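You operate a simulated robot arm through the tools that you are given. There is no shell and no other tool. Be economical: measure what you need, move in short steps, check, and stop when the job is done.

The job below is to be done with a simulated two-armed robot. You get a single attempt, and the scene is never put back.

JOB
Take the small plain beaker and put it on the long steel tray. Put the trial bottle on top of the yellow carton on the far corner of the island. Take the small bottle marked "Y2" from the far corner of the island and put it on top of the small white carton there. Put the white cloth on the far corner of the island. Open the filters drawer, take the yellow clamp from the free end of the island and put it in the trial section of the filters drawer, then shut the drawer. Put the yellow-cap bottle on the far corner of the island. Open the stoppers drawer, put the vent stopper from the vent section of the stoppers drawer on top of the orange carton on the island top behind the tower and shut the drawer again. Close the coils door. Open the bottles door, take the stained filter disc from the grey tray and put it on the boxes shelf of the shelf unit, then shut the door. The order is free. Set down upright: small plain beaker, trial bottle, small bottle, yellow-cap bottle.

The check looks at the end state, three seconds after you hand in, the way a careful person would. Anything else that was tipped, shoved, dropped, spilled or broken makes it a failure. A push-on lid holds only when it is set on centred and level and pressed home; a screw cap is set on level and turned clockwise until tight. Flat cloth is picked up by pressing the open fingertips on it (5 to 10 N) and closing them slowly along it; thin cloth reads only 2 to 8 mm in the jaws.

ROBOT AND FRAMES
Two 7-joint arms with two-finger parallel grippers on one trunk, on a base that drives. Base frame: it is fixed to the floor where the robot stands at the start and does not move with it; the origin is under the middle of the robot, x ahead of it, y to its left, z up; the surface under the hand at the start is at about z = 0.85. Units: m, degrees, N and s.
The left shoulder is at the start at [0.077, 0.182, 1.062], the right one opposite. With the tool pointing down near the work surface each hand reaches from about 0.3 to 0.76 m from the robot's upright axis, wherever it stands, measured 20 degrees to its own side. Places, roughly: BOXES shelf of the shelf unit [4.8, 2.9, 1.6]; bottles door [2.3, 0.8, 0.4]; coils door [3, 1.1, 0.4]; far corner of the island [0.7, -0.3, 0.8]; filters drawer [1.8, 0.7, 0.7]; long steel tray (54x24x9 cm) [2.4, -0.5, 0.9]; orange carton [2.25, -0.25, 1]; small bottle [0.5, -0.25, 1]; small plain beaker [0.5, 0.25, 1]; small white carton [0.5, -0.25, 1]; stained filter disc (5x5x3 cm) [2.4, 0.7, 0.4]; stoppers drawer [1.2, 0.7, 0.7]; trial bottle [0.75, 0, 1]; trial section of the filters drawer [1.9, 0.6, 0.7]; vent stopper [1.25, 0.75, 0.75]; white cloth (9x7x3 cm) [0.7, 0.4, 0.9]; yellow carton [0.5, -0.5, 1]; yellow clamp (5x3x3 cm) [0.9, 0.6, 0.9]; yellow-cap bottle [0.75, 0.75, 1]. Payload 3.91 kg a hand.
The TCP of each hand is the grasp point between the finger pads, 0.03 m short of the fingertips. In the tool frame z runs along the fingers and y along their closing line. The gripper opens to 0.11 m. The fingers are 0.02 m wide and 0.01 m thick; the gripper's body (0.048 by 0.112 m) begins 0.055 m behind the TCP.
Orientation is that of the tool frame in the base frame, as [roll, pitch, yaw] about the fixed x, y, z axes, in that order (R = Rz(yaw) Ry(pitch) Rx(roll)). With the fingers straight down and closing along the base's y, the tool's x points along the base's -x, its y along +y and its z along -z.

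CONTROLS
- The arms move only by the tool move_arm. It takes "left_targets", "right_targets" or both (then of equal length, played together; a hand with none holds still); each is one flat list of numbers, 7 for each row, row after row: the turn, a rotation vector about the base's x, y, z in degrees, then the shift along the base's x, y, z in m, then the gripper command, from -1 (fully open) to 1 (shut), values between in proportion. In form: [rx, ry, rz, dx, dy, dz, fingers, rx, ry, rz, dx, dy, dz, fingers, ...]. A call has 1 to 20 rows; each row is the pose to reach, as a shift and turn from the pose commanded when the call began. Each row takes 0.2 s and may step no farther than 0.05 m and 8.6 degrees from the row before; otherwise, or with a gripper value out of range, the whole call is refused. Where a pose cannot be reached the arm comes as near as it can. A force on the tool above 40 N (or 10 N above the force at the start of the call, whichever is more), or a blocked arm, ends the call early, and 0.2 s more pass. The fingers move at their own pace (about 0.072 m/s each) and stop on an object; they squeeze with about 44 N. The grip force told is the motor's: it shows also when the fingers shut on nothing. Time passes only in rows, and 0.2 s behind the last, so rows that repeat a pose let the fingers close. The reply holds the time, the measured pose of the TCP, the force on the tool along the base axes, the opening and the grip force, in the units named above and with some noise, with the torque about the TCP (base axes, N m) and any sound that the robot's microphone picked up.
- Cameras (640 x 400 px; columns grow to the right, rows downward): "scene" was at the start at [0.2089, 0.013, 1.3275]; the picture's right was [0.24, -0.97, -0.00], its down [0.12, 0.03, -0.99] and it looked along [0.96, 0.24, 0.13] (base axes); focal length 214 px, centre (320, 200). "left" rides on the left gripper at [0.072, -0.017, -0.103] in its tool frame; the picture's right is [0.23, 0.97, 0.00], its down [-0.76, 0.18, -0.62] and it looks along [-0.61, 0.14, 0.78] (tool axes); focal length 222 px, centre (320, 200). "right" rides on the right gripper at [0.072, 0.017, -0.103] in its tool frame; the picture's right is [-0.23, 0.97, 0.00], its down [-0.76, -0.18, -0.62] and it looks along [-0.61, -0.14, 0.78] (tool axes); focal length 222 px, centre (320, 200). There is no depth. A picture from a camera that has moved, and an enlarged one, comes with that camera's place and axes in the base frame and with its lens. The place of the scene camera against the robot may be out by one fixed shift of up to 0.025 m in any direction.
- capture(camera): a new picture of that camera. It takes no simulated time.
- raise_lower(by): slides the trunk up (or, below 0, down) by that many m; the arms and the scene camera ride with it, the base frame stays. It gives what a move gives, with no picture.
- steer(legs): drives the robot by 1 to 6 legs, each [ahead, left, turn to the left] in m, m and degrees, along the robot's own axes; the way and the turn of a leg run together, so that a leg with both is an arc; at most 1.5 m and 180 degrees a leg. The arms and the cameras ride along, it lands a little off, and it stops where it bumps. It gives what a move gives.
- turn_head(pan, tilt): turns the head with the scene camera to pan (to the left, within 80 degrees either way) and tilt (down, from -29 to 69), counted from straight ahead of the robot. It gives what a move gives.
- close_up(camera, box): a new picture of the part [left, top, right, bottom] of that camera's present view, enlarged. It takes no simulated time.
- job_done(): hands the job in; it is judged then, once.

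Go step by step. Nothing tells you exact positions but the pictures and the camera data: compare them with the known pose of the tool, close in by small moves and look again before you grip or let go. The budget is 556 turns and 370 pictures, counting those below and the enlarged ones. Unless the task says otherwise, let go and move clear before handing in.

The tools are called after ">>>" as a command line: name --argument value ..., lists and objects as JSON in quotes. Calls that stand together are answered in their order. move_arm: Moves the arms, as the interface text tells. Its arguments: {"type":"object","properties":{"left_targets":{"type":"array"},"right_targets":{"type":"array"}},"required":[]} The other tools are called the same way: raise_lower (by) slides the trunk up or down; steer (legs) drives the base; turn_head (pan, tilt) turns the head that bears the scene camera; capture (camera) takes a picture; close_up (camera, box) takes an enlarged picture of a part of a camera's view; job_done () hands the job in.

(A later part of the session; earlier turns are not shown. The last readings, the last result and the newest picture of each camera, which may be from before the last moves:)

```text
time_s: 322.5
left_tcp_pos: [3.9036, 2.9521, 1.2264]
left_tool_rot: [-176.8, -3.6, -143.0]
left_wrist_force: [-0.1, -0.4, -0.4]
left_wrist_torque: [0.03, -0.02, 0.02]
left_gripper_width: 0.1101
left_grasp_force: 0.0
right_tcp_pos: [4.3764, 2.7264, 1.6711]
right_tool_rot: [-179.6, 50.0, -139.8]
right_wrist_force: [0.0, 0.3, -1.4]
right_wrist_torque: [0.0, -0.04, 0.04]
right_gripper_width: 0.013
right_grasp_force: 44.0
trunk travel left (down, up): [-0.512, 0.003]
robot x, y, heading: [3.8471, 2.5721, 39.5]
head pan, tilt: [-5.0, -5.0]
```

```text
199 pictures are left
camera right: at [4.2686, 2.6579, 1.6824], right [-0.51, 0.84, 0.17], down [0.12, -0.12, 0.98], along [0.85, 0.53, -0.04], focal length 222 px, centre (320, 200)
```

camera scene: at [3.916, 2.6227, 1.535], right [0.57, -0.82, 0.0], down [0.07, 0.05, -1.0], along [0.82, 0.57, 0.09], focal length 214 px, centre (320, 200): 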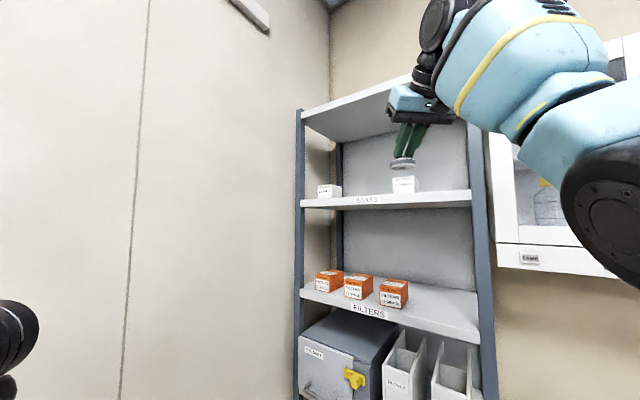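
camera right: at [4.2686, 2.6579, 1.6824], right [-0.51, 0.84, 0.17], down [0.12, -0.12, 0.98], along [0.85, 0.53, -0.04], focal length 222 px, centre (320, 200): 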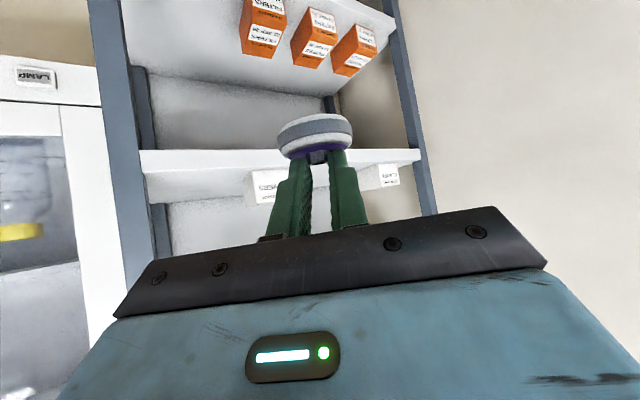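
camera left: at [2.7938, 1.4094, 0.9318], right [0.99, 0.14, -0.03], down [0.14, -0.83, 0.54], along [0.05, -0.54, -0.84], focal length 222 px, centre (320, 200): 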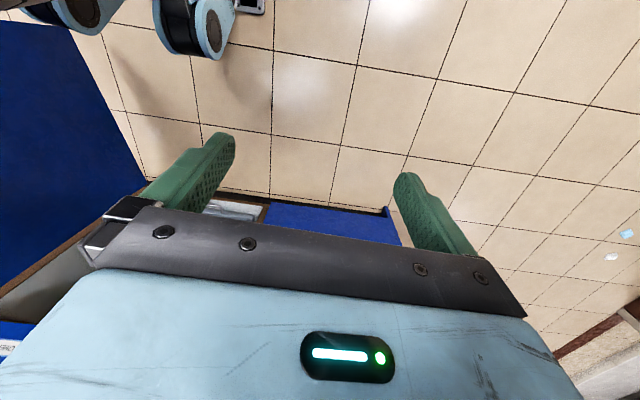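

Aligned with the gap. Drive forward in two steps.

>>> steer --legs '[[0.24, 0, 0]]'

>>> capture --camera "right"

>>> close_up --camera "scene" --box '[300, 60, 500, 240]'

```text
time_s: 324.3
left_tcp_pos: [4.0866, 3.0991, 1.2283]
left_tool_rot: [-177.0, -3.7, -142.4]
left_wrist_force: [0.0, 0.1, 0.7]
left_wrist_torque: [0.01, 0.03, 0.04]
left_gripper_width: 0.11
left_grasp_force: 0.0
right_tcp_pos: [4.56, 2.8726, 1.6718]
right_tool_rot: [-180.0, 50.3, -139.7]
right_wrist_force: [-0.8, -0.4, -0.4]
right_wrist_torque: [0.03, 0.01, 0.03]
right_gripper_width: 0.0131
right_grasp_force: 44.1
trunk travel left (down, up): [-0.512, 0.003]
robot x, y, heading: [4.0312, 2.7223, 40.0]
head pan, tilt: [-5.0, -5.0]
stopped in leg 1: the robot was blocked; the commanded pose is now the measured one
```

```text
198 pictures are left
camera right: at [4.4531, 2.8027, 1.6836], right [-0.52, 0.84, 0.17], down [0.12, -0.13, 0.98], along [0.85, 0.53, -0.03], focal length 222 px, centre (320, 200)
```

right: 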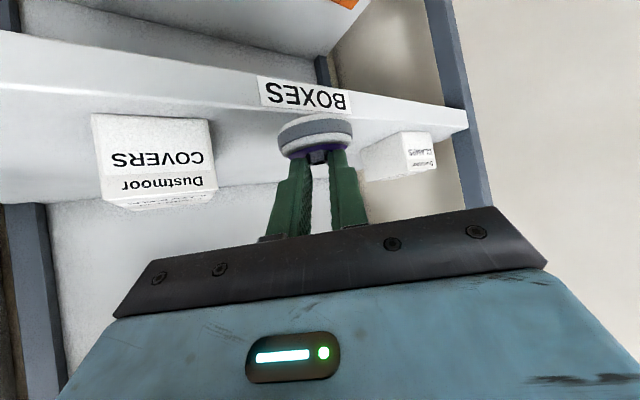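

```text
2.22 times, centred on (400, 150) of scene
camera zoom: at [4.1007, 2.7668, 1.5355], right [0.57, -0.82, 0.0], down [0.07, 0.06, -1.0], along [0.82, 0.57, 0.09], focal length 477 px, centre (142, 311)
```

zoom: 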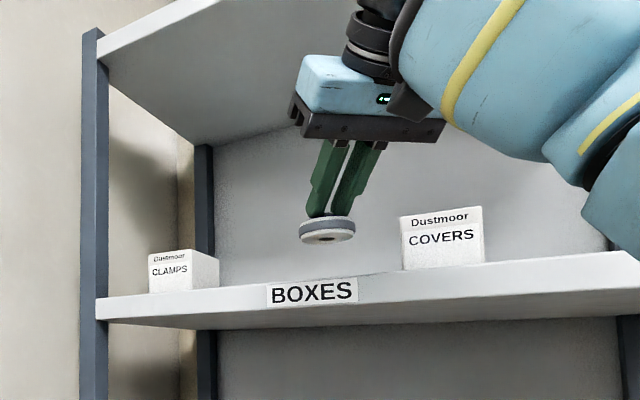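

Nearly there (slightly blocked). I'll extend the arm the rest of the way.

>>> move_arm --right_targets '[0, 0, 0, 0.02, 0.017, 0, 1, 0, 0, 0, 0.04, 0.034, 0, 1, 0, 0, 0, 0.06, 0.05, -0.005, 1, 0, 0, 0, 0.08, 0.067, -0.01, 1, 0, 0, 0, 0.08, 0.067, -0.01, 1]'

>>> capture --camera "right"

>>> close_up --camera "scene" --box '[300, 60, 500, 240]'

```text
time_s: 325.4
left_tcp_pos: [4.0852, 3.0988, 1.228]
left_tool_rot: [-177.0, -3.7, -142.5]
left_wrist_force: [0.1, -0.1, -0.7]
left_wrist_torque: [0.0, 0.03, -0.03]
left_gripper_width: 0.11
left_grasp_force: 0.0
right_tcp_pos: [4.6021, 2.9052, 1.6418]
right_tool_rot: [-179.6, 52.4, -139.3]
right_wrist_force: [-1.5, 0.2, 9.3]
right_wrist_torque: [0.02, -0.03, 0.07]
right_gripper_width: 0.013
right_grasp_force: 44.0
right hand out of reach, approached as far as the arm can: row 1, 2, 3, 4, 5
trunk travel left (down, up): [-0.512, 0.003]
robot x, y, heading: [4.0325, 2.7247, 40.0]
head pan, tilt: [-5.0, -5.0]
stopped in row 5 (right hand): the force on the tool passed its limit at 44 N (the readings are from after the stop); the commanded pose is now the measured one
```

```text
196 pictures are left
camera right: at [4.495, 2.8359, 1.6483], right [-0.52, 0.83, 0.17], down [0.09, -0.15, 0.98], along [0.85, 0.53, 0.0], focal length 222 px, centre (320, 200)
```

right: 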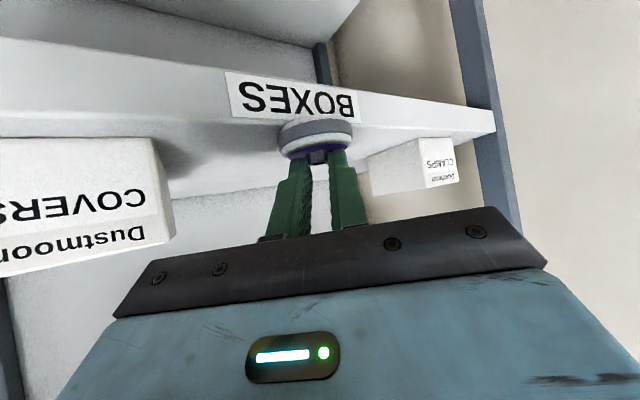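

```text
2.22 times, centred on (400, 150) of scene
camera zoom: at [4.0996, 2.7665, 1.5357], right [0.57, -0.82, 0.0], down [0.07, 0.06, -1.0], along [0.82, 0.57, 0.09], focal length 477 px, centre (142, 311)
```

zoom: 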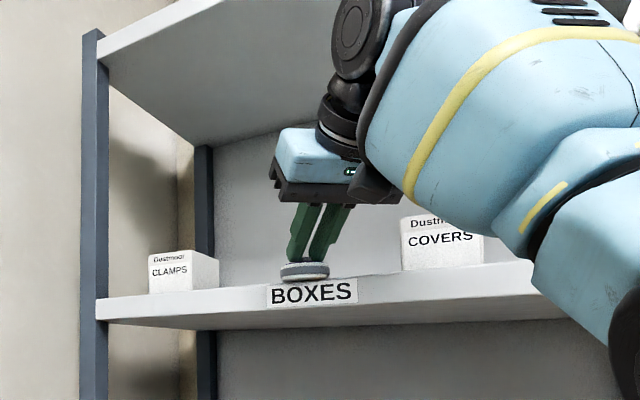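

The disc touched the shelf front. I need about 4 cm more; first look at what blocks the robot on the right.

>>> move_arm --right_targets '[0, 0, 0, 0, 0, 0.01, 1, 0, 0, 0, -0.003, -0.003, 0.02, 1]'

>>> turn_head --pan -55 --tilt 15

>>> capture --camera "scene"

>>> turn_head --pan 60 --tilt 25

>>> capture --camera "scene"

```text
time_s: 326.0
left_tcp_pos: [4.0868, 3.0991, 1.2271]
left_tool_rot: [-177.0, -3.9, -142.6]
left_wrist_force: [0.4, -0.6, 0.4]
left_wrist_torque: [0.01, 0.01, -0.03]
left_gripper_width: 0.1098
left_grasp_force: 0.1
right_tcp_pos: [4.5986, 2.8971, 1.6433]
right_tool_rot: [-179.6, 51.6, -139.6]
right_wrist_force: [0.0, 0.6, 0.1]
right_wrist_torque: [0.01, 0.02, 0.0]
right_gripper_width: 0.0132
right_grasp_force: 44.0
right hand out of reach, approached as far as the arm can: row 1, 2
trunk travel left (down, up): [-0.512, 0.003]
robot x, y, heading: [4.0341, 2.7223, 39.6]
head pan, tilt: [-5.0, -5.0]
```

```text
time_s: 327.1
left_tcp_pos: [4.0868, 3.0997, 1.2265]
left_tool_rot: [-177.0, -3.9, -142.5]
left_wrist_force: [-0.1, 0.2, -0.4]
left_wrist_torque: [0.0, 0.0, -0.01]
left_gripper_width: 0.1097
left_grasp_force: 0.0
right_tcp_pos: [4.5974, 2.8974, 1.644]
right_tool_rot: [-179.5, 51.9, -139.5]
right_wrist_force: [-0.2, 0.2, 0.3]
right_wrist_torque: [-0.01, -0.02, -0.02]
right_gripper_width: 0.0128
right_grasp_force: 44.3
trunk travel left (down, up): [-0.512, 0.003]
robot x, y, heading: [4.0331, 2.7264, 39.8]
head pan, tilt: [-55.0, 15.0]
```

```text
194 pictures are left
camera scene: at [4.118, 2.6924, 1.5031], right [-0.26, -0.97, -0.01], down [-0.25, 0.07, -0.97], along [0.93, -0.25, -0.26], focal length 214 px, centre (320, 200)
```

scene: 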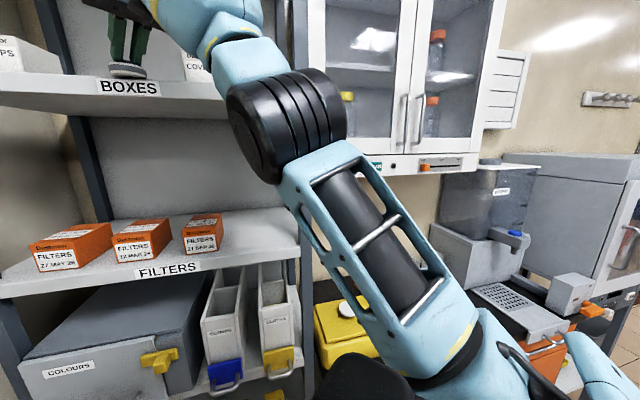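

```text
time_s: 329.1
left_tcp_pos: [4.0865, 3.0983, 1.2268]
left_tool_rot: [-176.9, -4.0, -142.6]
left_wrist_force: [-0.9, 0.2, -0.1]
left_wrist_torque: [0.01, 0.01, -0.01]
left_gripper_width: 0.1099
left_grasp_force: 0.1
right_tcp_pos: [4.5987, 2.8966, 1.6428]
right_tool_rot: [-179.6, 52.0, -139.4]
right_wrist_force: [1.2, 0.2, -0.1]
right_wrist_torque: [0.02, -0.01, 0.01]
right_gripper_width: 0.013
right_grasp_force: 44.2
trunk travel left (down, up): [-0.512, 0.003]
robot x, y, heading: [4.0322, 2.7265, 39.8]
head pan, tilt: [60.0, 25.0]
```

```text
193 pictures are left
camera scene: at [4.012, 2.8074, 1.4874], right [0.99, 0.17, 0.0], down [0.07, -0.41, -0.91], along [-0.16, 0.9, -0.42], focal length 214 px, centre (320, 200)
```

scene: 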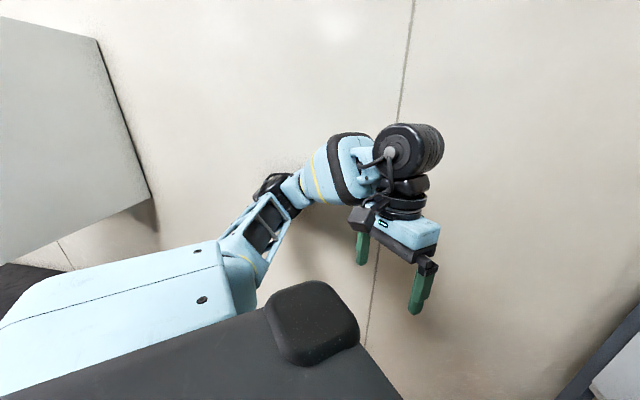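

The left elbow is against the wall. I'll slide the robot along +x only (away from the wall side).

>>> steer --legs '[[0.03, -0.035, 0]]'

>>> move_arm --right_targets '[0, -1, 0, 0, 0.0, 0.01, 1, 0, -2, 0, 0.01, 0.01, 0.015, 1, 0, -2, 0, 0.02, 0.02, 0.015, 1]'

>>> turn_head --pan -5 --tilt -5

>>> close_up --camera "scene" --box '[300, 60, 500, 240]'

>>> capture --camera "right"

```text
time_s: 330.1
left_tcp_pos: [4.1321, 3.0975, 1.2238]
left_tool_rot: [-176.8, -4.1, -142.8]
left_wrist_force: [0.5, -0.1, 0.0]
left_wrist_torque: [-0.04, 0.0, -0.02]
left_gripper_width: 0.1099
left_grasp_force: 0.0
right_tcp_pos: [4.6438, 2.8989, 1.6414]
right_tool_rot: [-179.2, 51.6, -139.1]
right_wrist_force: [-1.6, 0.2, 6.4]
right_wrist_torque: [0.08, 0.13, 0.04]
right_gripper_width: 0.013
right_grasp_force: 44.6
trunk travel left (down, up): [-0.512, 0.003]
robot x, y, heading: [4.0759, 2.716, 39.9]
head pan, tilt: [60.0, 25.0]
```

```text
time_s: 330.9
left_tcp_pos: [4.1314, 3.0985, 1.225]
left_tool_rot: [-176.7, -4.1, -142.8]
left_wrist_force: [0.1, -0.4, 0.1]
left_wrist_torque: [0.03, -0.01, -0.02]
left_gripper_width: 0.1101
left_grasp_force: 0.1
right_tcp_pos: [4.6531, 2.9033, 1.6421]
right_tool_rot: [-177.0, 53.2, -137.4]
right_wrist_force: [-0.1, 0.6, 1.4]
right_wrist_torque: [0.0, 0.01, 0.0]
right_gripper_width: 0.0132
right_grasp_force: 44.0
right hand out of reach, approached as far as the arm can: row 1, 2, 3
trunk travel left (down, up): [-0.512, 0.003]
robot x, y, heading: [4.0761, 2.716, 39.8]
head pan, tilt: [60.0, 25.0]
```

```text
time_s: 332.2
left_tcp_pos: [4.1336, 3.0966, 1.2254]
left_tool_rot: [-176.8, -4.1, -142.7]
left_wrist_force: [-0.1, 0.1, -0.1]
left_wrist_torque: [-0.02, 0.01, 0.03]
left_gripper_width: 0.1102
left_grasp_force: 0.2
right_tcp_pos: [4.6548, 2.9031, 1.6433]
right_tool_rot: [-177.0, 53.2, -137.6]
right_wrist_force: [0.7, 0.3, 2.0]
right_wrist_torque: [0.03, 0.01, 0.01]
right_gripper_width: 0.0132
right_grasp_force: 44.3
trunk travel left (down, up): [-0.512, 0.003]
robot x, y, heading: [4.076, 2.7206, 39.7]
head pan, tilt: [-5.0, -5.0]
```

```text
2.22 times, centred on (400, 150) of scene
camera zoom: at [4.1458, 2.7674, 1.535], right [0.57, -0.82, 0.0], down [0.07, 0.05, -1.0], along [0.82, 0.57, 0.09], focal length 477 px, centre (142, 311)
```

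zoom: 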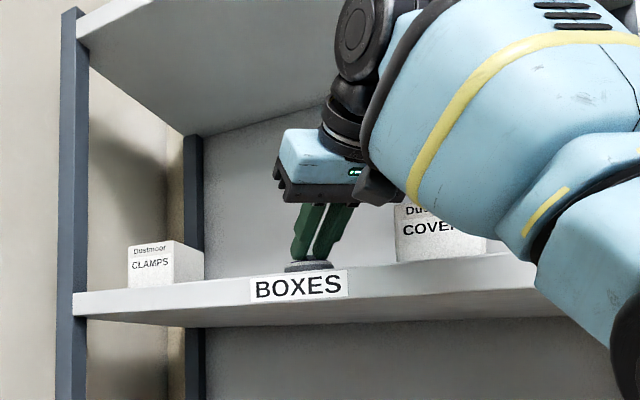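

```text
191 pictures are left
camera right: at [4.5468, 2.8347, 1.6466], right [-0.53, 0.84, 0.15], down [0.06, -0.14, 0.99], along [0.85, 0.53, 0.02], focal length 222 px, centre (320, 200)
```

right: 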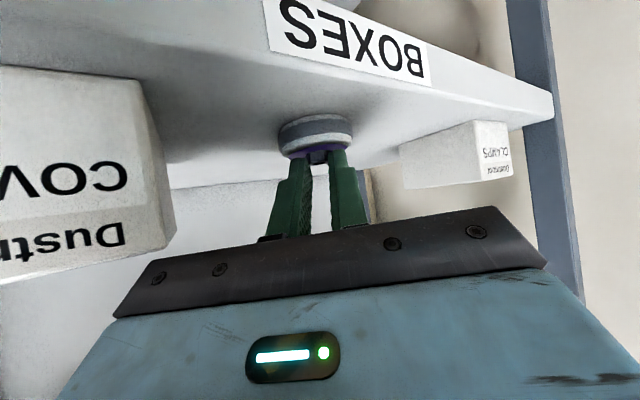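

The disc is on the shelf between the boxes. Release and retreat.

>>> move_arm --right_targets '[0, 0, 0, 0, 0, 0, 0.6, 0, 0, 0, 0, 0, 0, 0.4, 0, 0, 0, 0, 0, 0, 0.3, 0, 0, 0, -0.008, -0.007, 0.012, 0.3, 0, 0, 0, -0.02, -0.017, 0.022, 0.3]'

>>> capture --camera "right"

```text
time_s: 333.4
left_tcp_pos: [4.1317, 3.097, 1.2257]
left_tool_rot: [-176.8, -4.1, -142.8]
left_wrist_force: [0.1, -0.1, -1.0]
left_wrist_torque: [0.01, 0.0, -0.01]
left_gripper_width: 0.1101
left_grasp_force: 0.0
right_tcp_pos: [4.6334, 2.8856, 1.6642]
right_tool_rot: [-177.1, 53.2, -137.4]
right_wrist_force: [0.3, -0.4, 0.2]
right_wrist_torque: [0.01, -0.02, 0.01]
right_gripper_width: 0.0384
right_grasp_force: 0.1
trunk travel left (down, up): [-0.512, 0.003]
robot x, y, heading: [4.0766, 2.7137, 40.0]
head pan, tilt: [-5.0, -5.0]
```

```text
190 pictures are left
camera right: at [4.5257, 2.8165, 1.6673], right [-0.53, 0.84, 0.15], down [0.06, -0.14, 0.99], along [0.85, 0.53, 0.02], focal length 222 px, centre (320, 200)
```

right: 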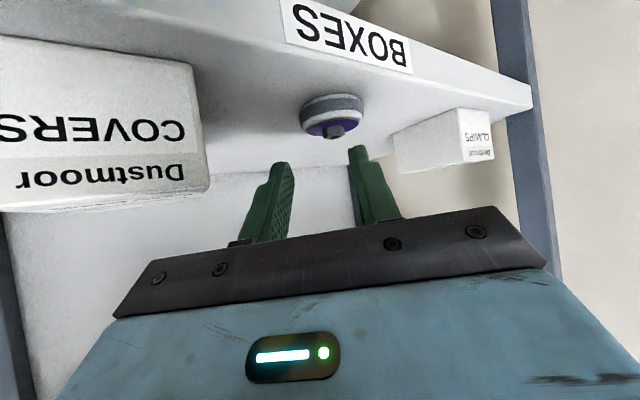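

Disc placed flat on the BOXES shelf. Back off, lower things, and return to the bottles door.

>>> steer --legs '[[-0.5, 0, 0], [0, 0, -130], [0.45, 0, 0], [0, -1.0, 0], [0, -1.0, 0]]'

>>> turn_head --pan 10 --tilt 35

>>> capture --camera "scene"

```text
time_s: 361.5
left_tcp_pos: [1.9744, 1.5744, 1.2251]
left_tool_rot: [-176.8, -4.0, 90.6]
left_wrist_force: [0.1, 0.0, -0.6]
left_wrist_torque: [0.04, 0.01, 0.01]
left_gripper_width: 0.1103
left_grasp_force: 0.1
right_tcp_pos: [1.5045, 1.2992, 1.6634]
right_tool_rot: [-177.0, 53.2, 95.8]
right_wrist_force: [-0.8, -0.3, 0.1]
right_wrist_torque: [-0.02, -0.03, -0.02]
right_gripper_width: 0.0384
right_grasp_force: 0.1
trunk travel left (down, up): [-0.512, 0.003]
robot x, y, heading: [1.7022, 1.8434, -86.9]
head pan, tilt: [-5.0, -5.0]
```

```text
time_s: 362.6
left_tcp_pos: [1.9742, 1.5731, 1.2245]
left_tool_rot: [-176.7, -4.1, 90.6]
left_wrist_force: [-0.2, 0.6, -0.6]
left_wrist_torque: [-0.05, 0.01, 0.03]
left_gripper_width: 0.1098
left_grasp_force: 0.1
right_tcp_pos: [1.5053, 1.3006, 1.6619]
right_tool_rot: [-177.0, 53.3, 95.8]
right_wrist_force: [0.9, 0.5, 0.6]
right_wrist_torque: [0.0, 0.02, -0.01]
right_gripper_width: 0.0383
right_grasp_force: 0.0
trunk travel left (down, up): [-0.512, 0.003]
robot x, y, heading: [1.7001, 1.8468, -86.7]
head pan, tilt: [10.0, 35.0]
```

```text
189 pictures are left
camera scene: at [1.7094, 1.7396, 1.4712], right [-0.97, -0.23, 0.0], down [-0.13, 0.56, -0.82], along [0.19, -0.8, -0.57], focal length 214 px, centre (320, 200)
```

scene: 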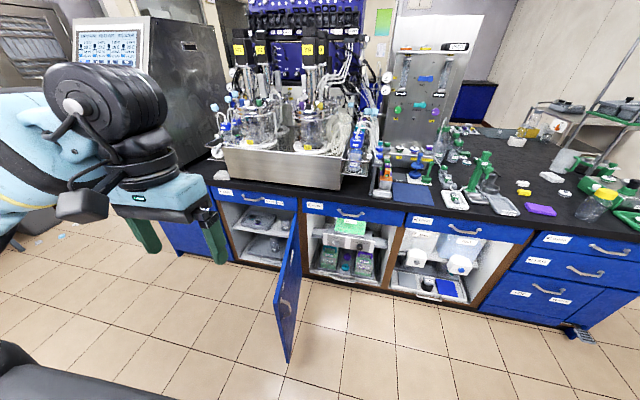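

Lower the trunk, then set the left hand beside the door's outer face.

>>> raise_lower --by -0.4

>>> move_arm --left_targets '[0, 0, 0, -0.005, -0.045, 0, 0, 0, 0, 0, -0.01, -0.09, 0, 0.5, 0, 0, 0, -0.015, -0.135, 0, 1, 0, 0, 0, -0.02, -0.18, 0, 1, 0, 0, 0, -0.025, -0.225, 0, 1, 0, 0, 0, -0.03, -0.27, 0, 1, 0, 0, 0, -0.035, -0.315, 0, 1, 0, 0, 0, -0.035, -0.36, 0, 1, 0, 0, 0, -0.035, -0.4, 0, 1]'

>>> capture --camera "scene"

```text
time_s: 366.4
left_tcp_pos: [1.9749, 1.5496, 0.8012]
left_tool_rot: [-176.6, -9.2, 90.7]
left_wrist_force: [0.2, 0.2, 0.1]
left_wrist_torque: [0.0, -0.01, -0.01]
left_gripper_width: 0.1098
left_grasp_force: 0.1
right_tcp_pos: [1.5104, 1.2072, 1.1878]
right_tool_rot: [-177.5, 45.3, 95.5]
right_wrist_force: [0.4, 1.2, 0.5]
right_wrist_torque: [-0.01, -0.01, 0.02]
right_gripper_width: 0.0382
right_grasp_force: 0.1
trunk travel left (down, up): [-0.112, 0.403]
robot x, y, heading: [1.703, 1.8441, -86.7]
head pan, tilt: [10.0, 35.0]
```

```text
time_s: 368.4
left_tcp_pos: [1.9389, 1.1491, 0.8012]
left_tool_rot: [-176.7, -9.1, 90.5]
left_wrist_force: [0.1, -0.6, -0.6]
left_wrist_torque: [0.0, 0.03, -0.02]
left_gripper_width: 0.0
left_grasp_force: 37.1
right_tcp_pos: [1.5079, 1.2055, 1.1865]
right_tool_rot: [-177.6, 45.3, 95.3]
right_wrist_force: [-0.1, 0.9, 0.1]
right_wrist_torque: [-0.02, 0.0, 0.02]
right_gripper_width: 0.0385
right_grasp_force: 0.0
trunk travel left (down, up): [-0.112, 0.403]
robot x, y, heading: [1.7027, 1.8436, -86.8]
head pan, tilt: [10.0, 35.0]
```

```text
188 pictures are left
camera scene: at [1.7196, 1.5391, 1.0254], right [-0.97, -0.23, 0.0], down [-0.13, 0.56, -0.82], along [0.19, -0.8, -0.57], focal length 214 px, centre (320, 200)
```

scene: 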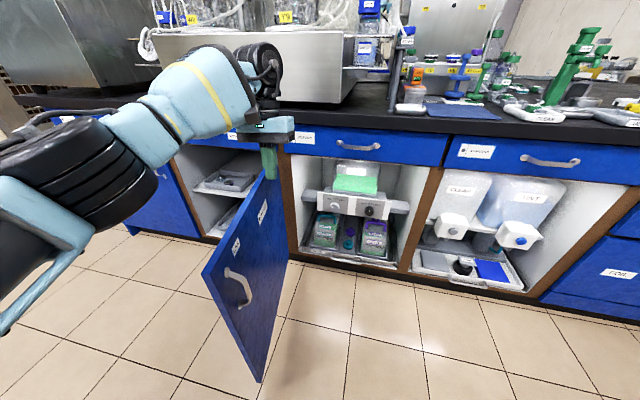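

>>> move_arm --left_targets '[0, 0, 0, -0.015, 0, -0.03, 1, 0, 0, 0, -0.015, 0, -0.075, 1, 0, 0, 0, -0.015, 0, -0.12, 1, 0, 0, 0, -0.015, 0, -0.165, 1, 0, 0, 0, -0.015, 0, -0.21, 1, 0, 0, 0, -0.015, 0, -0.24, 1]'

>>> steer --legs '[[0, 0.25, 0]]'

>>> capture --camera "scene"

```text
time_s: 369.8
left_tcp_pos: [1.927, 1.1508, 0.5594]
left_tool_rot: [-176.6, -9.2, 90.5]
left_wrist_force: [-0.3, -1.1, 0.8]
left_wrist_torque: [-0.01, 0.01, 0.02]
left_gripper_width: 0.0
left_grasp_force: 37.3
right_tcp_pos: [1.5108, 1.2075, 1.1874]
right_tool_rot: [-177.4, 45.4, 95.4]
right_wrist_force: [0.0, 0.3, 0.1]
right_wrist_torque: [0.03, 0.0, 0.0]
right_gripper_width: 0.0382
right_grasp_force: 0.0
trunk travel left (down, up): [-0.112, 0.403]
robot x, y, heading: [1.703, 1.8471, -87.1]
head pan, tilt: [10.0, 35.0]
```

```text
time_s: 372.6
left_tcp_pos: [2.1767, 1.1657, 0.5587]
left_tool_rot: [-176.6, -9.1, 90.8]
left_wrist_force: [-0.7, -0.8, 1.0]
left_wrist_torque: [-0.03, 0.04, 0.02]
left_gripper_width: 0.0
left_grasp_force: 37.6
right_tcp_pos: [1.7576, 1.2205, 1.1865]
right_tool_rot: [-177.4, 45.3, 95.5]
right_wrist_force: [0.3, 0.5, -0.3]
right_wrist_torque: [-0.05, 0.0, -0.04]
right_gripper_width: 0.0383
right_grasp_force: 0.1
trunk travel left (down, up): [-0.112, 0.403]
robot x, y, heading: [1.9465, 1.8611, -86.8]
head pan, tilt: [10.0, 35.0]
```

```text
187 pictures are left
camera scene: at [1.9679, 1.553, 1.0254], right [-0.97, -0.23, 0.0], down [-0.13, 0.56, -0.82], along [0.19, -0.8, -0.57], focal length 214 px, centre (320, 200)
```

scene: 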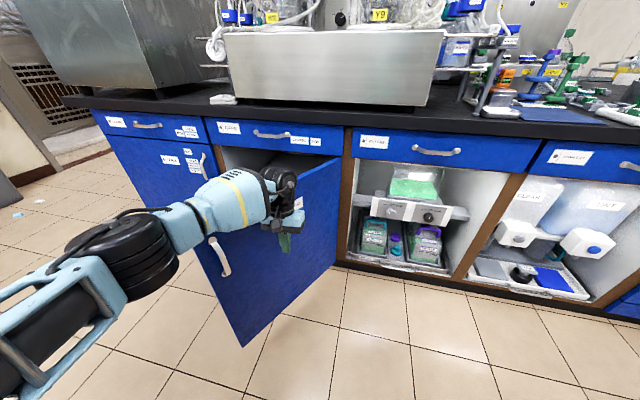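

>>> steer --legs '[[0.2, 0.29, 0]]'

>>> capture --camera "scene"

```text
time_s: 375.7
left_tcp_pos: [2.4692, 0.9777, 0.5602]
left_tool_rot: [-176.6, -9.2, 90.4]
left_wrist_force: [-1.0, -0.4, 0.9]
left_wrist_torque: [-0.01, 0.0, 0.0]
left_gripper_width: 0.0
left_grasp_force: 38.0
right_tcp_pos: [2.0518, 1.0353, 1.1867]
right_tool_rot: [-177.6, 45.3, 95.1]
right_wrist_force: [0.1, -0.3, -1.0]
right_wrist_torque: [-0.04, 0.03, 0.0]
right_gripper_width: 0.0387
right_grasp_force: 0.0
trunk travel left (down, up): [-0.112, 0.403]
robot x, y, heading: [2.2439, 1.6732, -87.0]
head pan, tilt: [10.0, 35.0]
```

```text
186 pictures are left
camera scene: at [2.2639, 1.3669, 1.0254], right [-0.97, -0.22, 0.0], down [-0.13, 0.56, -0.82], along [0.18, -0.8, -0.57], focal length 214 px, centre (320, 200)
```

scene: 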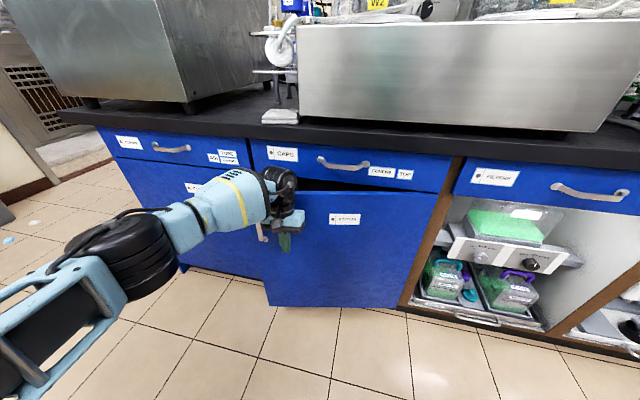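

>>> move_arm --left_targets '[0, 0, 0, 0, -0.03, 0, 1, 0, 0, 0, 0, -0.06, 0, 1, 0, 0, 0, 0, -0.09, 0, 1, 0, 0, 0, 0, -0.115, 0, 1, 0, 0, 0, 0, -0.14, 0, 1]'

>>> capture --camera "scene"

```text
time_s: 376.9
left_tcp_pos: [2.4706, 0.9529, 0.5629]
left_tool_rot: [-176.4, -9.1, 90.3]
left_wrist_force: [-0.1, -0.4, -0.1]
left_wrist_torque: [-0.01, 0.03, -0.01]
left_gripper_width: 0.0
left_grasp_force: 37.9
left hand out of reach, approached as far as the arm can: row 1, 2, 3, 4, 5
right_tcp_pos: [2.0521, 1.0364, 1.1864]
right_tool_rot: [-177.6, 45.3, 95.3]
right_wrist_force: [-0.3, -0.3, -0.6]
right_wrist_torque: [0.03, 0.01, 0.01]
right_gripper_width: 0.0385
right_grasp_force: 0.1
trunk travel left (down, up): [-0.112, 0.403]
robot x, y, heading: [2.2463, 1.676, -87.0]
head pan, tilt: [10.0, 35.0]
```

```text
185 pictures are left
camera scene: at [2.2637, 1.367, 1.0254], right [-0.97, -0.22, 0.0], down [-0.13, 0.56, -0.82], along [0.18, -0.8, -0.57], focal length 214 px, centre (320, 200)
```

scene: 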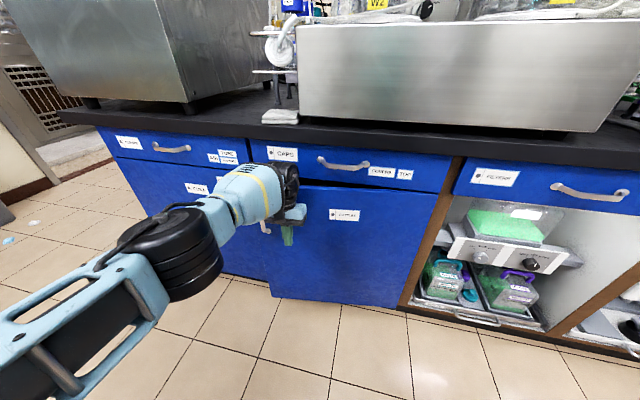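

The arm is at its reach; I'll push with the base.

>>> steer --legs '[[0.1, 0, 0]]'

>>> capture --camera "scene"

```text
time_s: 378.0
left_tcp_pos: [2.4742, 0.8957, 0.5619]
left_tool_rot: [-176.6, -9.1, 90.0]
left_wrist_force: [0.6, 0.1, 0.0]
left_wrist_torque: [-0.01, -0.02, -0.03]
left_gripper_width: 0.0
left_grasp_force: 37.5
right_tcp_pos: [2.0599, 0.9717, 1.1848]
right_tool_rot: [-177.6, 45.0, 95.4]
right_wrist_force: [-0.3, 0.1, 0.8]
right_wrist_torque: [0.0, -0.01, 0.0]
right_gripper_width: 0.0385
right_grasp_force: 0.1
trunk travel left (down, up): [-0.112, 0.403]
robot x, y, heading: [2.2521, 1.6071, -87.0]
head pan, tilt: [10.0, 35.0]
stopped in leg 1: the robot was blocked; the commanded pose is now the measured one
```

```text
184 pictures are left
camera scene: at [2.2691, 1.3075, 1.0273], right [-0.97, -0.23, 0.0], down [-0.13, 0.55, -0.82], along [0.19, -0.8, -0.57], focal length 214 px, centre (320, 200)
```

scene: 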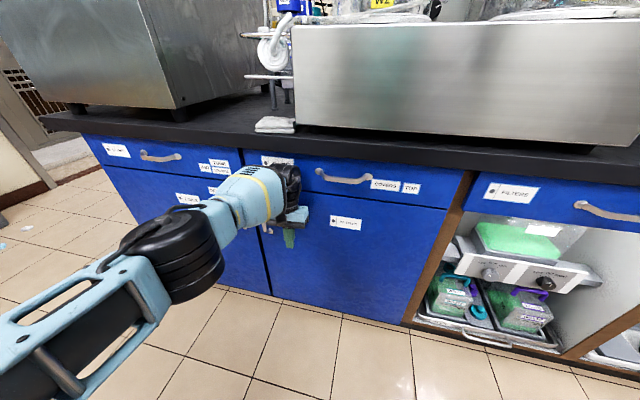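

>>> close_up --camera "scene" --box '[200, 140, 480, 340]'

```text
2.00 times, centred on (340, 240) of scene
camera zoom: at [2.2691, 1.3075, 1.0273], right [-0.97, -0.23, 0.0], down [-0.13, 0.55, -0.82], along [0.19, -0.8, -0.57], focal length 429 px, centre (280, 120)
```

zoom: 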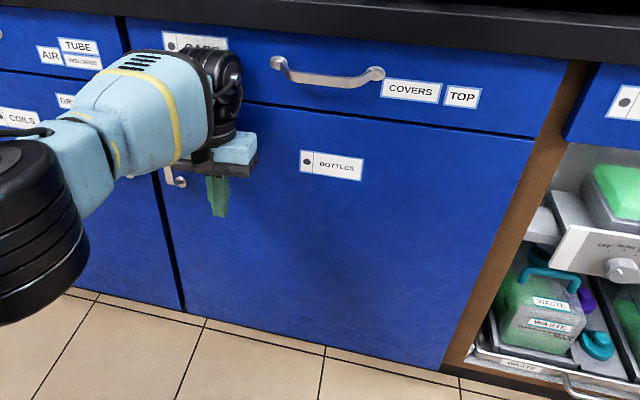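

It looks flush. To be certain, I'll lower the hand (so the wrist passes under the counter edge) and press the door once more.

>>> steer --legs '[[-0.06, 0, 0]]'

>>> raise_lower --by -0.11

>>> steer --legs '[[0.14, 0, 0]]'

>>> capture --camera "scene"

```text
time_s: 378.9
left_tcp_pos: [2.4709, 0.9511, 0.5559]
left_tool_rot: [-176.5, -9.6, 90.2]
left_wrist_force: [-1.0, 0.4, 0.9]
left_wrist_torque: [0.03, 0.0, 0.04]
left_gripper_width: 0.0
left_grasp_force: 37.6
right_tcp_pos: [2.0551, 1.0244, 1.1829]
right_tool_rot: [-177.6, 44.7, 95.3]
right_wrist_force: [-0.4, 1.1, 0.1]
right_wrist_torque: [-0.02, -0.02, 0.01]
right_gripper_width: 0.0385
right_grasp_force: 0.0
trunk travel left (down, up): [-0.112, 0.403]
robot x, y, heading: [2.2454, 1.6643, -86.5]
head pan, tilt: [10.0, 35.0]
```

```text
time_s: 380.4
left_tcp_pos: [2.4713, 0.9517, 0.4456]
left_tool_rot: [-176.5, -9.8, 90.2]
left_wrist_force: [-0.7, 0.1, 0.1]
left_wrist_torque: [0.03, 0.0, 0.01]
left_gripper_width: 0.0002
left_grasp_force: 37.6
right_tcp_pos: [2.0588, 0.9821, 1.0557]
right_tool_rot: [-177.9, 41.8, 95.1]
right_wrist_force: [-0.4, 0.4, -0.4]
right_wrist_torque: [0.02, -0.02, 0.05]
right_gripper_width: 0.0384
right_grasp_force: 0.0
trunk travel left (down, up): [-0.002, 0.513]
robot x, y, heading: [2.2467, 1.6699, -86.5]
head pan, tilt: [10.0, 35.0]
```

```text
time_s: 381.4
left_tcp_pos: [2.4744, 0.8958, 0.4457]
left_tool_rot: [-176.5, -9.8, 89.2]
left_wrist_force: [-0.7, 0.7, -1.2]
left_wrist_torque: [0.02, -0.01, 0.02]
left_gripper_width: 0.0
left_grasp_force: 37.8
right_tcp_pos: [2.0689, 0.9188, 1.0564]
right_tool_rot: [-177.8, 41.7, 95.7]
right_wrist_force: [-0.2, -0.4, 0.4]
right_wrist_torque: [0.0, 0.01, 0.0]
right_gripper_width: 0.0383
right_grasp_force: 0.1
trunk travel left (down, up): [-0.002, 0.513]
robot x, y, heading: [2.2491, 1.6044, -86.1]
head pan, tilt: [10.0, 35.0]
stopped in leg 1: the robot was blocked; the commanded pose is now the measured one
```

```text
182 pictures are left
camera scene: at [2.2754, 1.2693, 0.9231], right [-0.97, -0.24, 0.0], down [-0.14, 0.55, -0.82], along [0.2, -0.8, -0.57], focal length 214 px, centre (320, 200)
```

scene: 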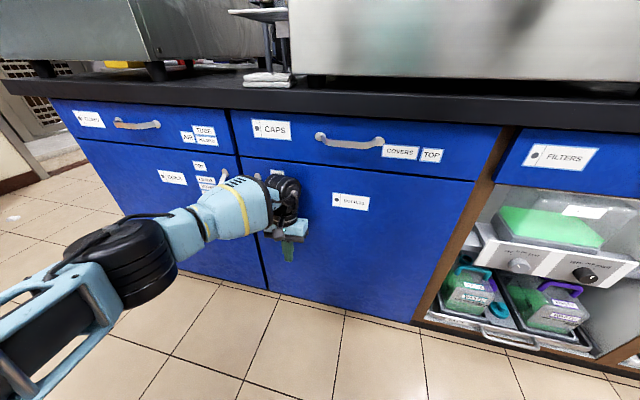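

Same stop twice: the hand presses the closed door. Now back off, raise, and go look at the FILTERS drawer.

>>> steer --legs '[[-0.3, 0, -3], [0, -0.5, 0]]'

>>> raise_lower --by 0.35

>>> turn_head --pan 0 --tilt 35

>>> capture --camera "scene"

```text
time_s: 387.9
left_tcp_pos: [1.9373, 1.1781, 0.4389]
left_tool_rot: [-176.6, -10.3, 86.9]
left_wrist_force: [-0.5, -0.5, 0.2]
left_wrist_torque: [-0.01, 0.02, -0.01]
left_gripper_width: 0.0001
left_grasp_force: 37.9
right_tcp_pos: [1.5307, 1.2149, 1.0528]
right_tool_rot: [-177.9, 41.4, 93.2]
right_wrist_force: [-1.2, -0.1, 0.2]
right_wrist_torque: [0.01, -0.01, 0.01]
right_gripper_width: 0.0386
right_grasp_force: 0.0
trunk travel left (down, up): [-0.002, 0.513]
robot x, y, heading: [1.7434, 1.8937, -88.6]
head pan, tilt: [10.0, 35.0]
```

```text
time_s: 391.4
left_tcp_pos: [1.9373, 1.1796, 0.933]
left_tool_rot: [-177.6, 2.6, 87.0]
left_wrist_force: [-0.2, 0.1, 0.6]
left_wrist_torque: [-0.03, 0.01, -0.01]
left_gripper_width: 0.0001
left_grasp_force: 38.3
right_tcp_pos: [1.5273, 1.274, 1.4615]
right_tool_rot: [-177.5, 47.8, 93.4]
right_wrist_force: [0.4, -0.4, 0.6]
right_wrist_torque: [-0.01, 0.03, 0.01]
right_gripper_width: 0.0383
right_grasp_force: 0.0
trunk travel left (down, up): [-0.352, 0.163]
robot x, y, heading: [1.7406, 1.8951, -88.8]
head pan, tilt: [10.0, 35.0]
```

```text
time_s: 392.1
left_tcp_pos: [1.9381, 1.1794, 0.9326]
left_tool_rot: [-177.6, 2.7, 87.1]
left_wrist_force: [-0.2, 0.1, 0.7]
left_wrist_torque: [-0.04, 0.0, 0.0]
left_gripper_width: 0.0
left_grasp_force: 37.5
right_tcp_pos: [1.5282, 1.2741, 1.4607]
right_tool_rot: [-177.5, 47.8, 93.3]
right_wrist_force: [0.6, 0.6, 0.2]
right_wrist_torque: [-0.04, 0.02, -0.04]
right_gripper_width: 0.0384
right_grasp_force: 0.0
trunk travel left (down, up): [-0.352, 0.163]
robot x, y, heading: [1.7429, 1.8921, -88.6]
head pan, tilt: [0.0, 35.0]
```

```text
181 pictures are left
camera scene: at [1.7347, 1.6675, 1.2873], right [-1.0, -0.03, 0.0], down [-0.01, 0.57, -0.82], along [0.02, -0.82, -0.57], focal length 214 px, centre (320, 200)
```

scene: 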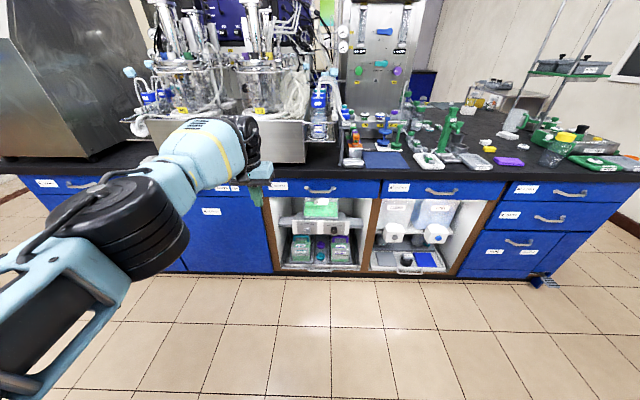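

>>> close_up --camera "scene" --box '[240, 140, 440, 280]'

>>> close_up --camera "scene" --box '[400, 100, 640, 290]'

```text
2.86 times, centred on (340, 210) of scene
camera zoom: at [1.7347, 1.6675, 1.2873], right [-1.0, -0.03, 0.0], down [-0.01, 0.57, -0.82], along [0.02, -0.82, -0.57], focal length 613 px, centre (263, 171)
```

zoom: 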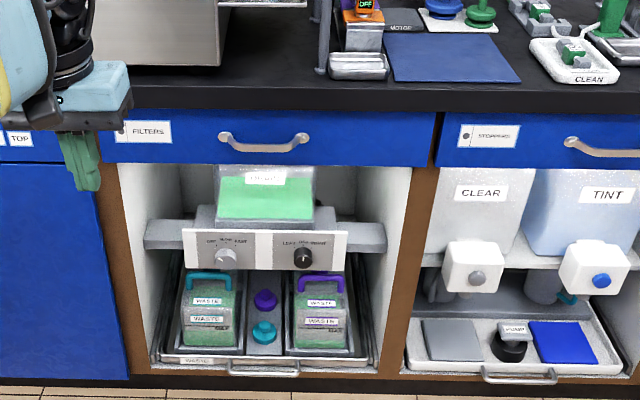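

```text
2.11 times, centred on (520, 195) of scene
camera zoom: at [1.7347, 1.6675, 1.2873], right [-1.0, -0.03, 0.0], down [-0.01, 0.57, -0.82], along [0.02, -0.82, -0.57], focal length 452 px, centre (-101, 210)
```

zoom: 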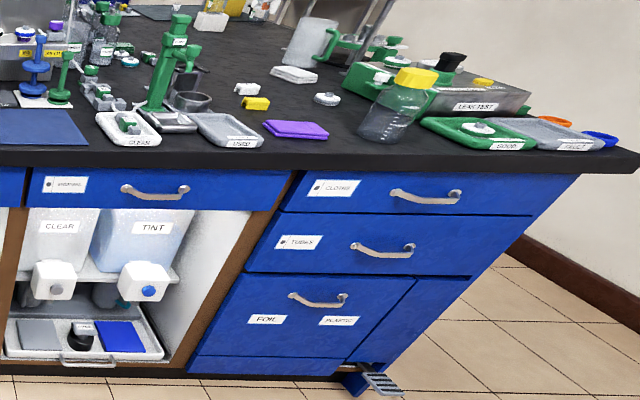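

FILTERS and STOPPERS drawers are identified; the filters handle is a horizontal bar near (1.766, 0.86, 0.75). I'll turn the left tool to point forward with vertical jaws.

>>> move_arm --left_targets '[-4.6, 4.6, 4.6, 0, 0.01, -0.005, 1, -9.2, 9.2, 9.2, 0, 0.02, -0.01, 0.5, -13.8, 13.8, 13.8, 0, 0.03, -0.02, 0.2, -18.4, 18.4, 18.4, 0, 0.04, -0.03, 0.2, -23, 23, 23, 0, 0.05, -0.04, 0.2, -27.6, 27.6, 27.6, 0, 0.06, -0.05, 0.2, -32.2, 32.2, 32.2, 0, 0.07, -0.06, 0.2, -36.8, 36.8, 36.8, 0, 0.08, -0.07, 0.2, -41.4, 41.4, 41.4, 0, 0.08, -0.08, 0.2, -46, 46, 46, 0, 0.08, -0.09, 0.2, -50.6, 50.6, 50.6, 0, 0.08, -0.1, 0.2, -55.2, 55.2, 55.2, 0, 0.08, -0.11, 0.2, -59.8, 59.8, 59.8, 0, 0.08, -0.12, 0.2, -64.4, 64.4, 64.4, 0, 0.08, -0.13, 0.2, -69.3, 69.3, 69.3, 0, 0.08, -0.14, 0.2]'

>>> capture --camera "scene"

```text
time_s: 395.5
left_tcp_pos: [2.0122, 1.2595, 0.7886]
left_tool_rot: [-87.4, 16.4, -177.4]
left_wrist_force: [-0.7, 0.6, -0.5]
left_wrist_torque: [-0.03, -0.03, 0.06]
left_gripper_width: 0.0441
left_grasp_force: 0.1
left hand out of reach, approached as far as the arm can: row 11, 12, 13, 14
right_tcp_pos: [1.527, 1.2745, 1.4616]
right_tool_rot: [-177.8, 47.8, 93.1]
right_wrist_force: [-0.1, 0.5, 0.4]
right_wrist_torque: [0.02, 0.01, -0.02]
right_gripper_width: 0.0386
right_grasp_force: 0.2
trunk travel left (down, up): [-0.352, 0.163]
robot x, y, heading: [1.7432, 1.8964, -88.4]
head pan, tilt: [0.0, 35.0]
stopped in row 15 (left hand): the arm was blocked; the commanded pose is now the measured one
```

```text
178 pictures are left
camera scene: at [1.7335, 1.6672, 1.2873], right [-1.0, -0.02, 0.0], down [-0.01, 0.57, -0.82], along [0.02, -0.82, -0.57], focal length 214 px, centre (320, 200)
```

scene: 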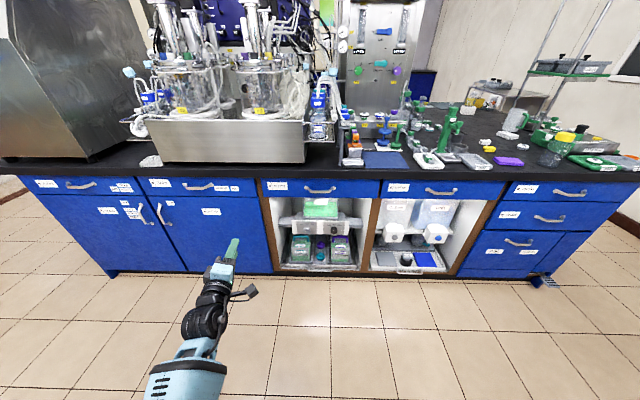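

Orientation is good enough. Drive to line the hand up with the FILTERS handle.

>>> steer --legs '[[0.2, -0.25, 0]]'

>>> raise_lower --by -0.04

>>> capture --camera "left"

>>> capture --camera "scene"

```text
time_s: 398.3
left_tcp_pos: [1.7638, 1.0542, 0.7895]
left_tool_rot: [-87.4, 16.5, -177.3]
left_wrist_force: [-0.3, -0.4, -0.7]
left_wrist_torque: [-0.01, 0.0, -0.02]
left_gripper_width: 0.0441
left_grasp_force: 0.1
right_tcp_pos: [1.2805, 1.0687, 1.4622]
right_tool_rot: [-177.5, 47.9, 93.3]
right_wrist_force: [-0.3, -0.2, 0.7]
right_wrist_torque: [-0.02, 0.01, 0.0]
right_gripper_width: 0.0384
right_grasp_force: 0.1
trunk travel left (down, up): [-0.352, 0.163]
robot x, y, heading: [1.4939, 1.6882, -88.6]
head pan, tilt: [0.0, 35.0]
```

```text
time_s: 399.2
left_tcp_pos: [1.7643, 1.0548, 0.7498]
left_tool_rot: [-87.3, 16.4, -177.3]
left_wrist_force: [-0.1, -0.1, -0.3]
left_wrist_torque: [0.01, 0.01, -0.02]
left_gripper_width: 0.044
left_grasp_force: 0.0
right_tcp_pos: [1.2815, 1.0705, 1.4225]
right_tool_rot: [-177.4, 48.1, 93.4]
right_wrist_force: [1.3, -0.3, -0.1]
right_wrist_torque: [-0.02, -0.01, 0.0]
right_gripper_width: 0.0385
right_grasp_force: 0.0
trunk travel left (down, up): [-0.312, 0.203]
robot x, y, heading: [1.4974, 1.6911, -88.4]
head pan, tilt: [0.0, 35.0]
```

```text
177 pictures are left
camera left: at [1.6881, 1.1562, 0.7404], right [0.06, -0.04, -1.0], down [0.76, 0.65, 0.02], along [0.65, -0.76, 0.07], focal length 222 px, centre (320, 200)
```

left: 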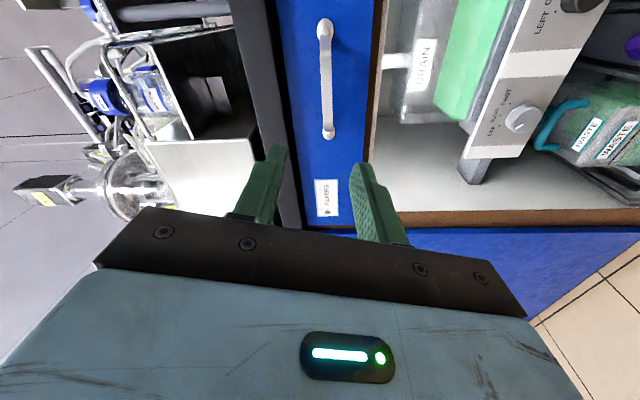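

```text
176 pictures are left
camera scene: at [1.4862, 1.4521, 1.2469], right [-1.0, -0.03, 0.0], down [-0.02, 0.57, -0.82], along [0.02, -0.82, -0.57], focal length 214 px, centre (320, 200)
```

scene: 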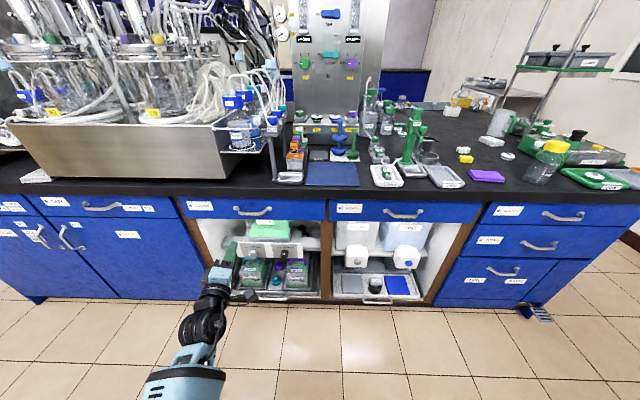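

The handle is centred at (1.76, ·, 0.749), matching the hand. Drive forward onto it.

>>> steer --legs '[[0.17, 0, 0]]'

>>> capture --camera "left"

```text
time_s: 400.6
left_tcp_pos: [1.7689, 0.884, 0.7481]
left_tool_rot: [-87.5, 16.3, -177.4]
left_wrist_force: [1.0, -0.1, -0.1]
left_wrist_torque: [-0.05, 0.01, -0.01]
left_gripper_width: 0.0439
left_grasp_force: 0.0
right_tcp_pos: [1.285, 0.8977, 1.4213]
right_tool_rot: [-177.6, 48.0, 93.3]
right_wrist_force: [0.3, -0.9, -0.2]
right_wrist_torque: [0.01, 0.0, 0.02]
right_gripper_width: 0.0384
right_grasp_force: 0.1
trunk travel left (down, up): [-0.312, 0.203]
robot x, y, heading: [1.4965, 1.5153, -88.6]
head pan, tilt: [0.0, 35.0]
```

```text
175 pictures are left
camera left: at [1.6921, 0.985, 0.7395], right [0.06, -0.04, -1.0], down [0.76, 0.65, 0.02], along [0.65, -0.76, 0.07], focal length 222 px, centre (320, 200)
```

left: 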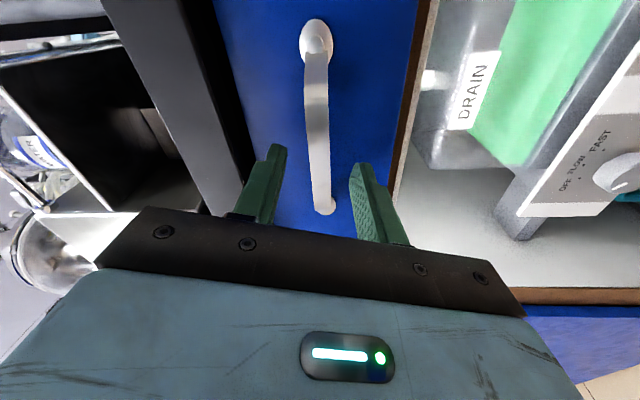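

>>> move_arm --left_targets '[0, 0, 0, 0, -0.01, 0, 0.2, 0, 0, 0, 0, -0.017, 0, 0.2, 0, 0, 0, 0, -0.017, 0, 0.6, 0, 0, 0, 0, -0.017, 0, 1, 0, 0, 0, 0, -0.017, 0, 1]'

>>> capture --camera "left"

```text
time_s: 401.8
left_tcp_pos: [1.7686, 0.8667, 0.7481]
left_tool_rot: [-87.4, 16.3, -177.5]
left_wrist_force: [-1.6, 0.0, -0.2]
left_wrist_torque: [0.0, 0.95, -0.06]
left_gripper_width: 0.0156
left_grasp_force: 45.1
right_tcp_pos: [1.2853, 0.8995, 1.4221]
right_tool_rot: [-177.5, 47.9, 93.4]
right_wrist_force: [0.1, 0.1, 0.9]
right_wrist_torque: [0.02, -0.04, 0.01]
right_gripper_width: 0.0385
right_grasp_force: 0.1
trunk travel left (down, up): [-0.312, 0.203]
robot x, y, heading: [1.4995, 1.5206, -88.3]
head pan, tilt: [0.0, 35.0]
```

```text
174 pictures are left
camera left: at [1.692, 0.9682, 0.74], right [0.06, -0.04, -1.0], down [0.76, 0.65, 0.02], along [0.65, -0.76, 0.07], focal length 222 px, centre (320, 200)
```

left: 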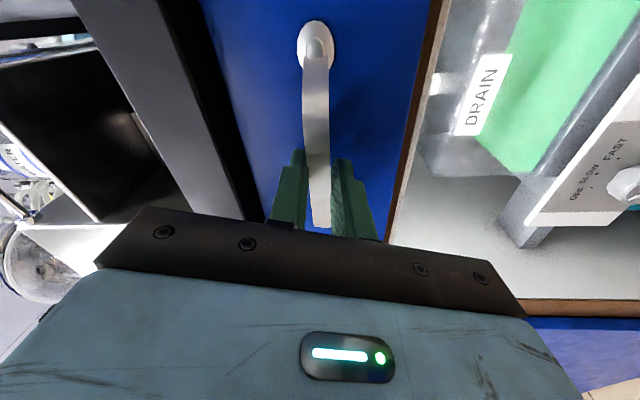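

Gripped. Pull the drawer open by driving back.

>>> steer --legs '[[-0.28, 0, 0]]'

>>> turn_head --pan 20 --tilt 45

>>> capture --camera "scene"

```text
time_s: 403.8
left_tcp_pos: [1.7677, 1.141, 0.7491]
left_tool_rot: [-87.3, 16.3, -176.8]
left_wrist_force: [37.7, -0.8, 4.2]
left_wrist_torque: [-0.05, 1.15, 0.35]
left_gripper_width: 0.0157
left_grasp_force: 45.6
right_tcp_pos: [1.2792, 1.1752, 1.4222]
right_tool_rot: [-177.2, 47.9, 93.5]
right_wrist_force: [-0.1, -0.1, 0.8]
right_wrist_torque: [-0.05, 0.02, -0.01]
right_gripper_width: 0.0387
right_grasp_force: 0.2
trunk travel left (down, up): [-0.312, 0.203]
robot x, y, heading: [1.4901, 1.7915, -88.8]
head pan, tilt: [0.0, 35.0]
```

```text
time_s: 404.6
left_tcp_pos: [1.7687, 1.1416, 0.7484]
left_tool_rot: [-87.3, 16.3, -176.6]
left_wrist_force: [11.7, 0.7, -1.5]
left_wrist_torque: [0.04, 1.25, 0.52]
left_gripper_width: 0.0158
left_grasp_force: 44.8
right_tcp_pos: [1.2785, 1.1755, 1.4212]
right_tool_rot: [-177.4, 47.9, 93.3]
right_wrist_force: [0.2, 0.6, 0.6]
right_wrist_torque: [-0.04, -0.02, 0.0]
right_gripper_width: 0.0384
right_grasp_force: 0.1
trunk travel left (down, up): [-0.312, 0.203]
robot x, y, heading: [1.493, 1.796, -88.4]
head pan, tilt: [20.0, 45.0]
```

```text
173 pictures are left
camera scene: at [1.5119, 1.5687, 1.232], right [-0.93, -0.36, 0.0], down [-0.26, 0.66, -0.71], along [0.26, -0.66, -0.71], focal length 214 px, centre (320, 200)
```

scene: 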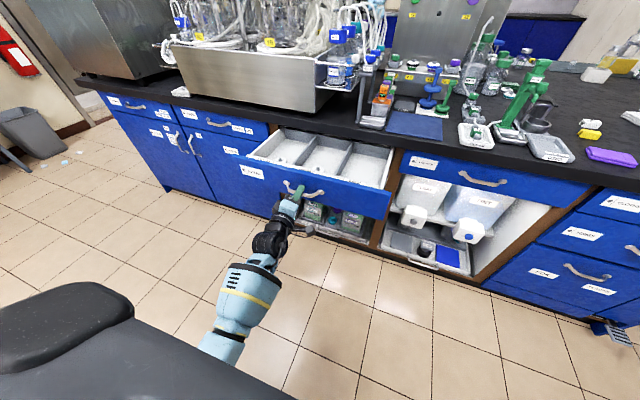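

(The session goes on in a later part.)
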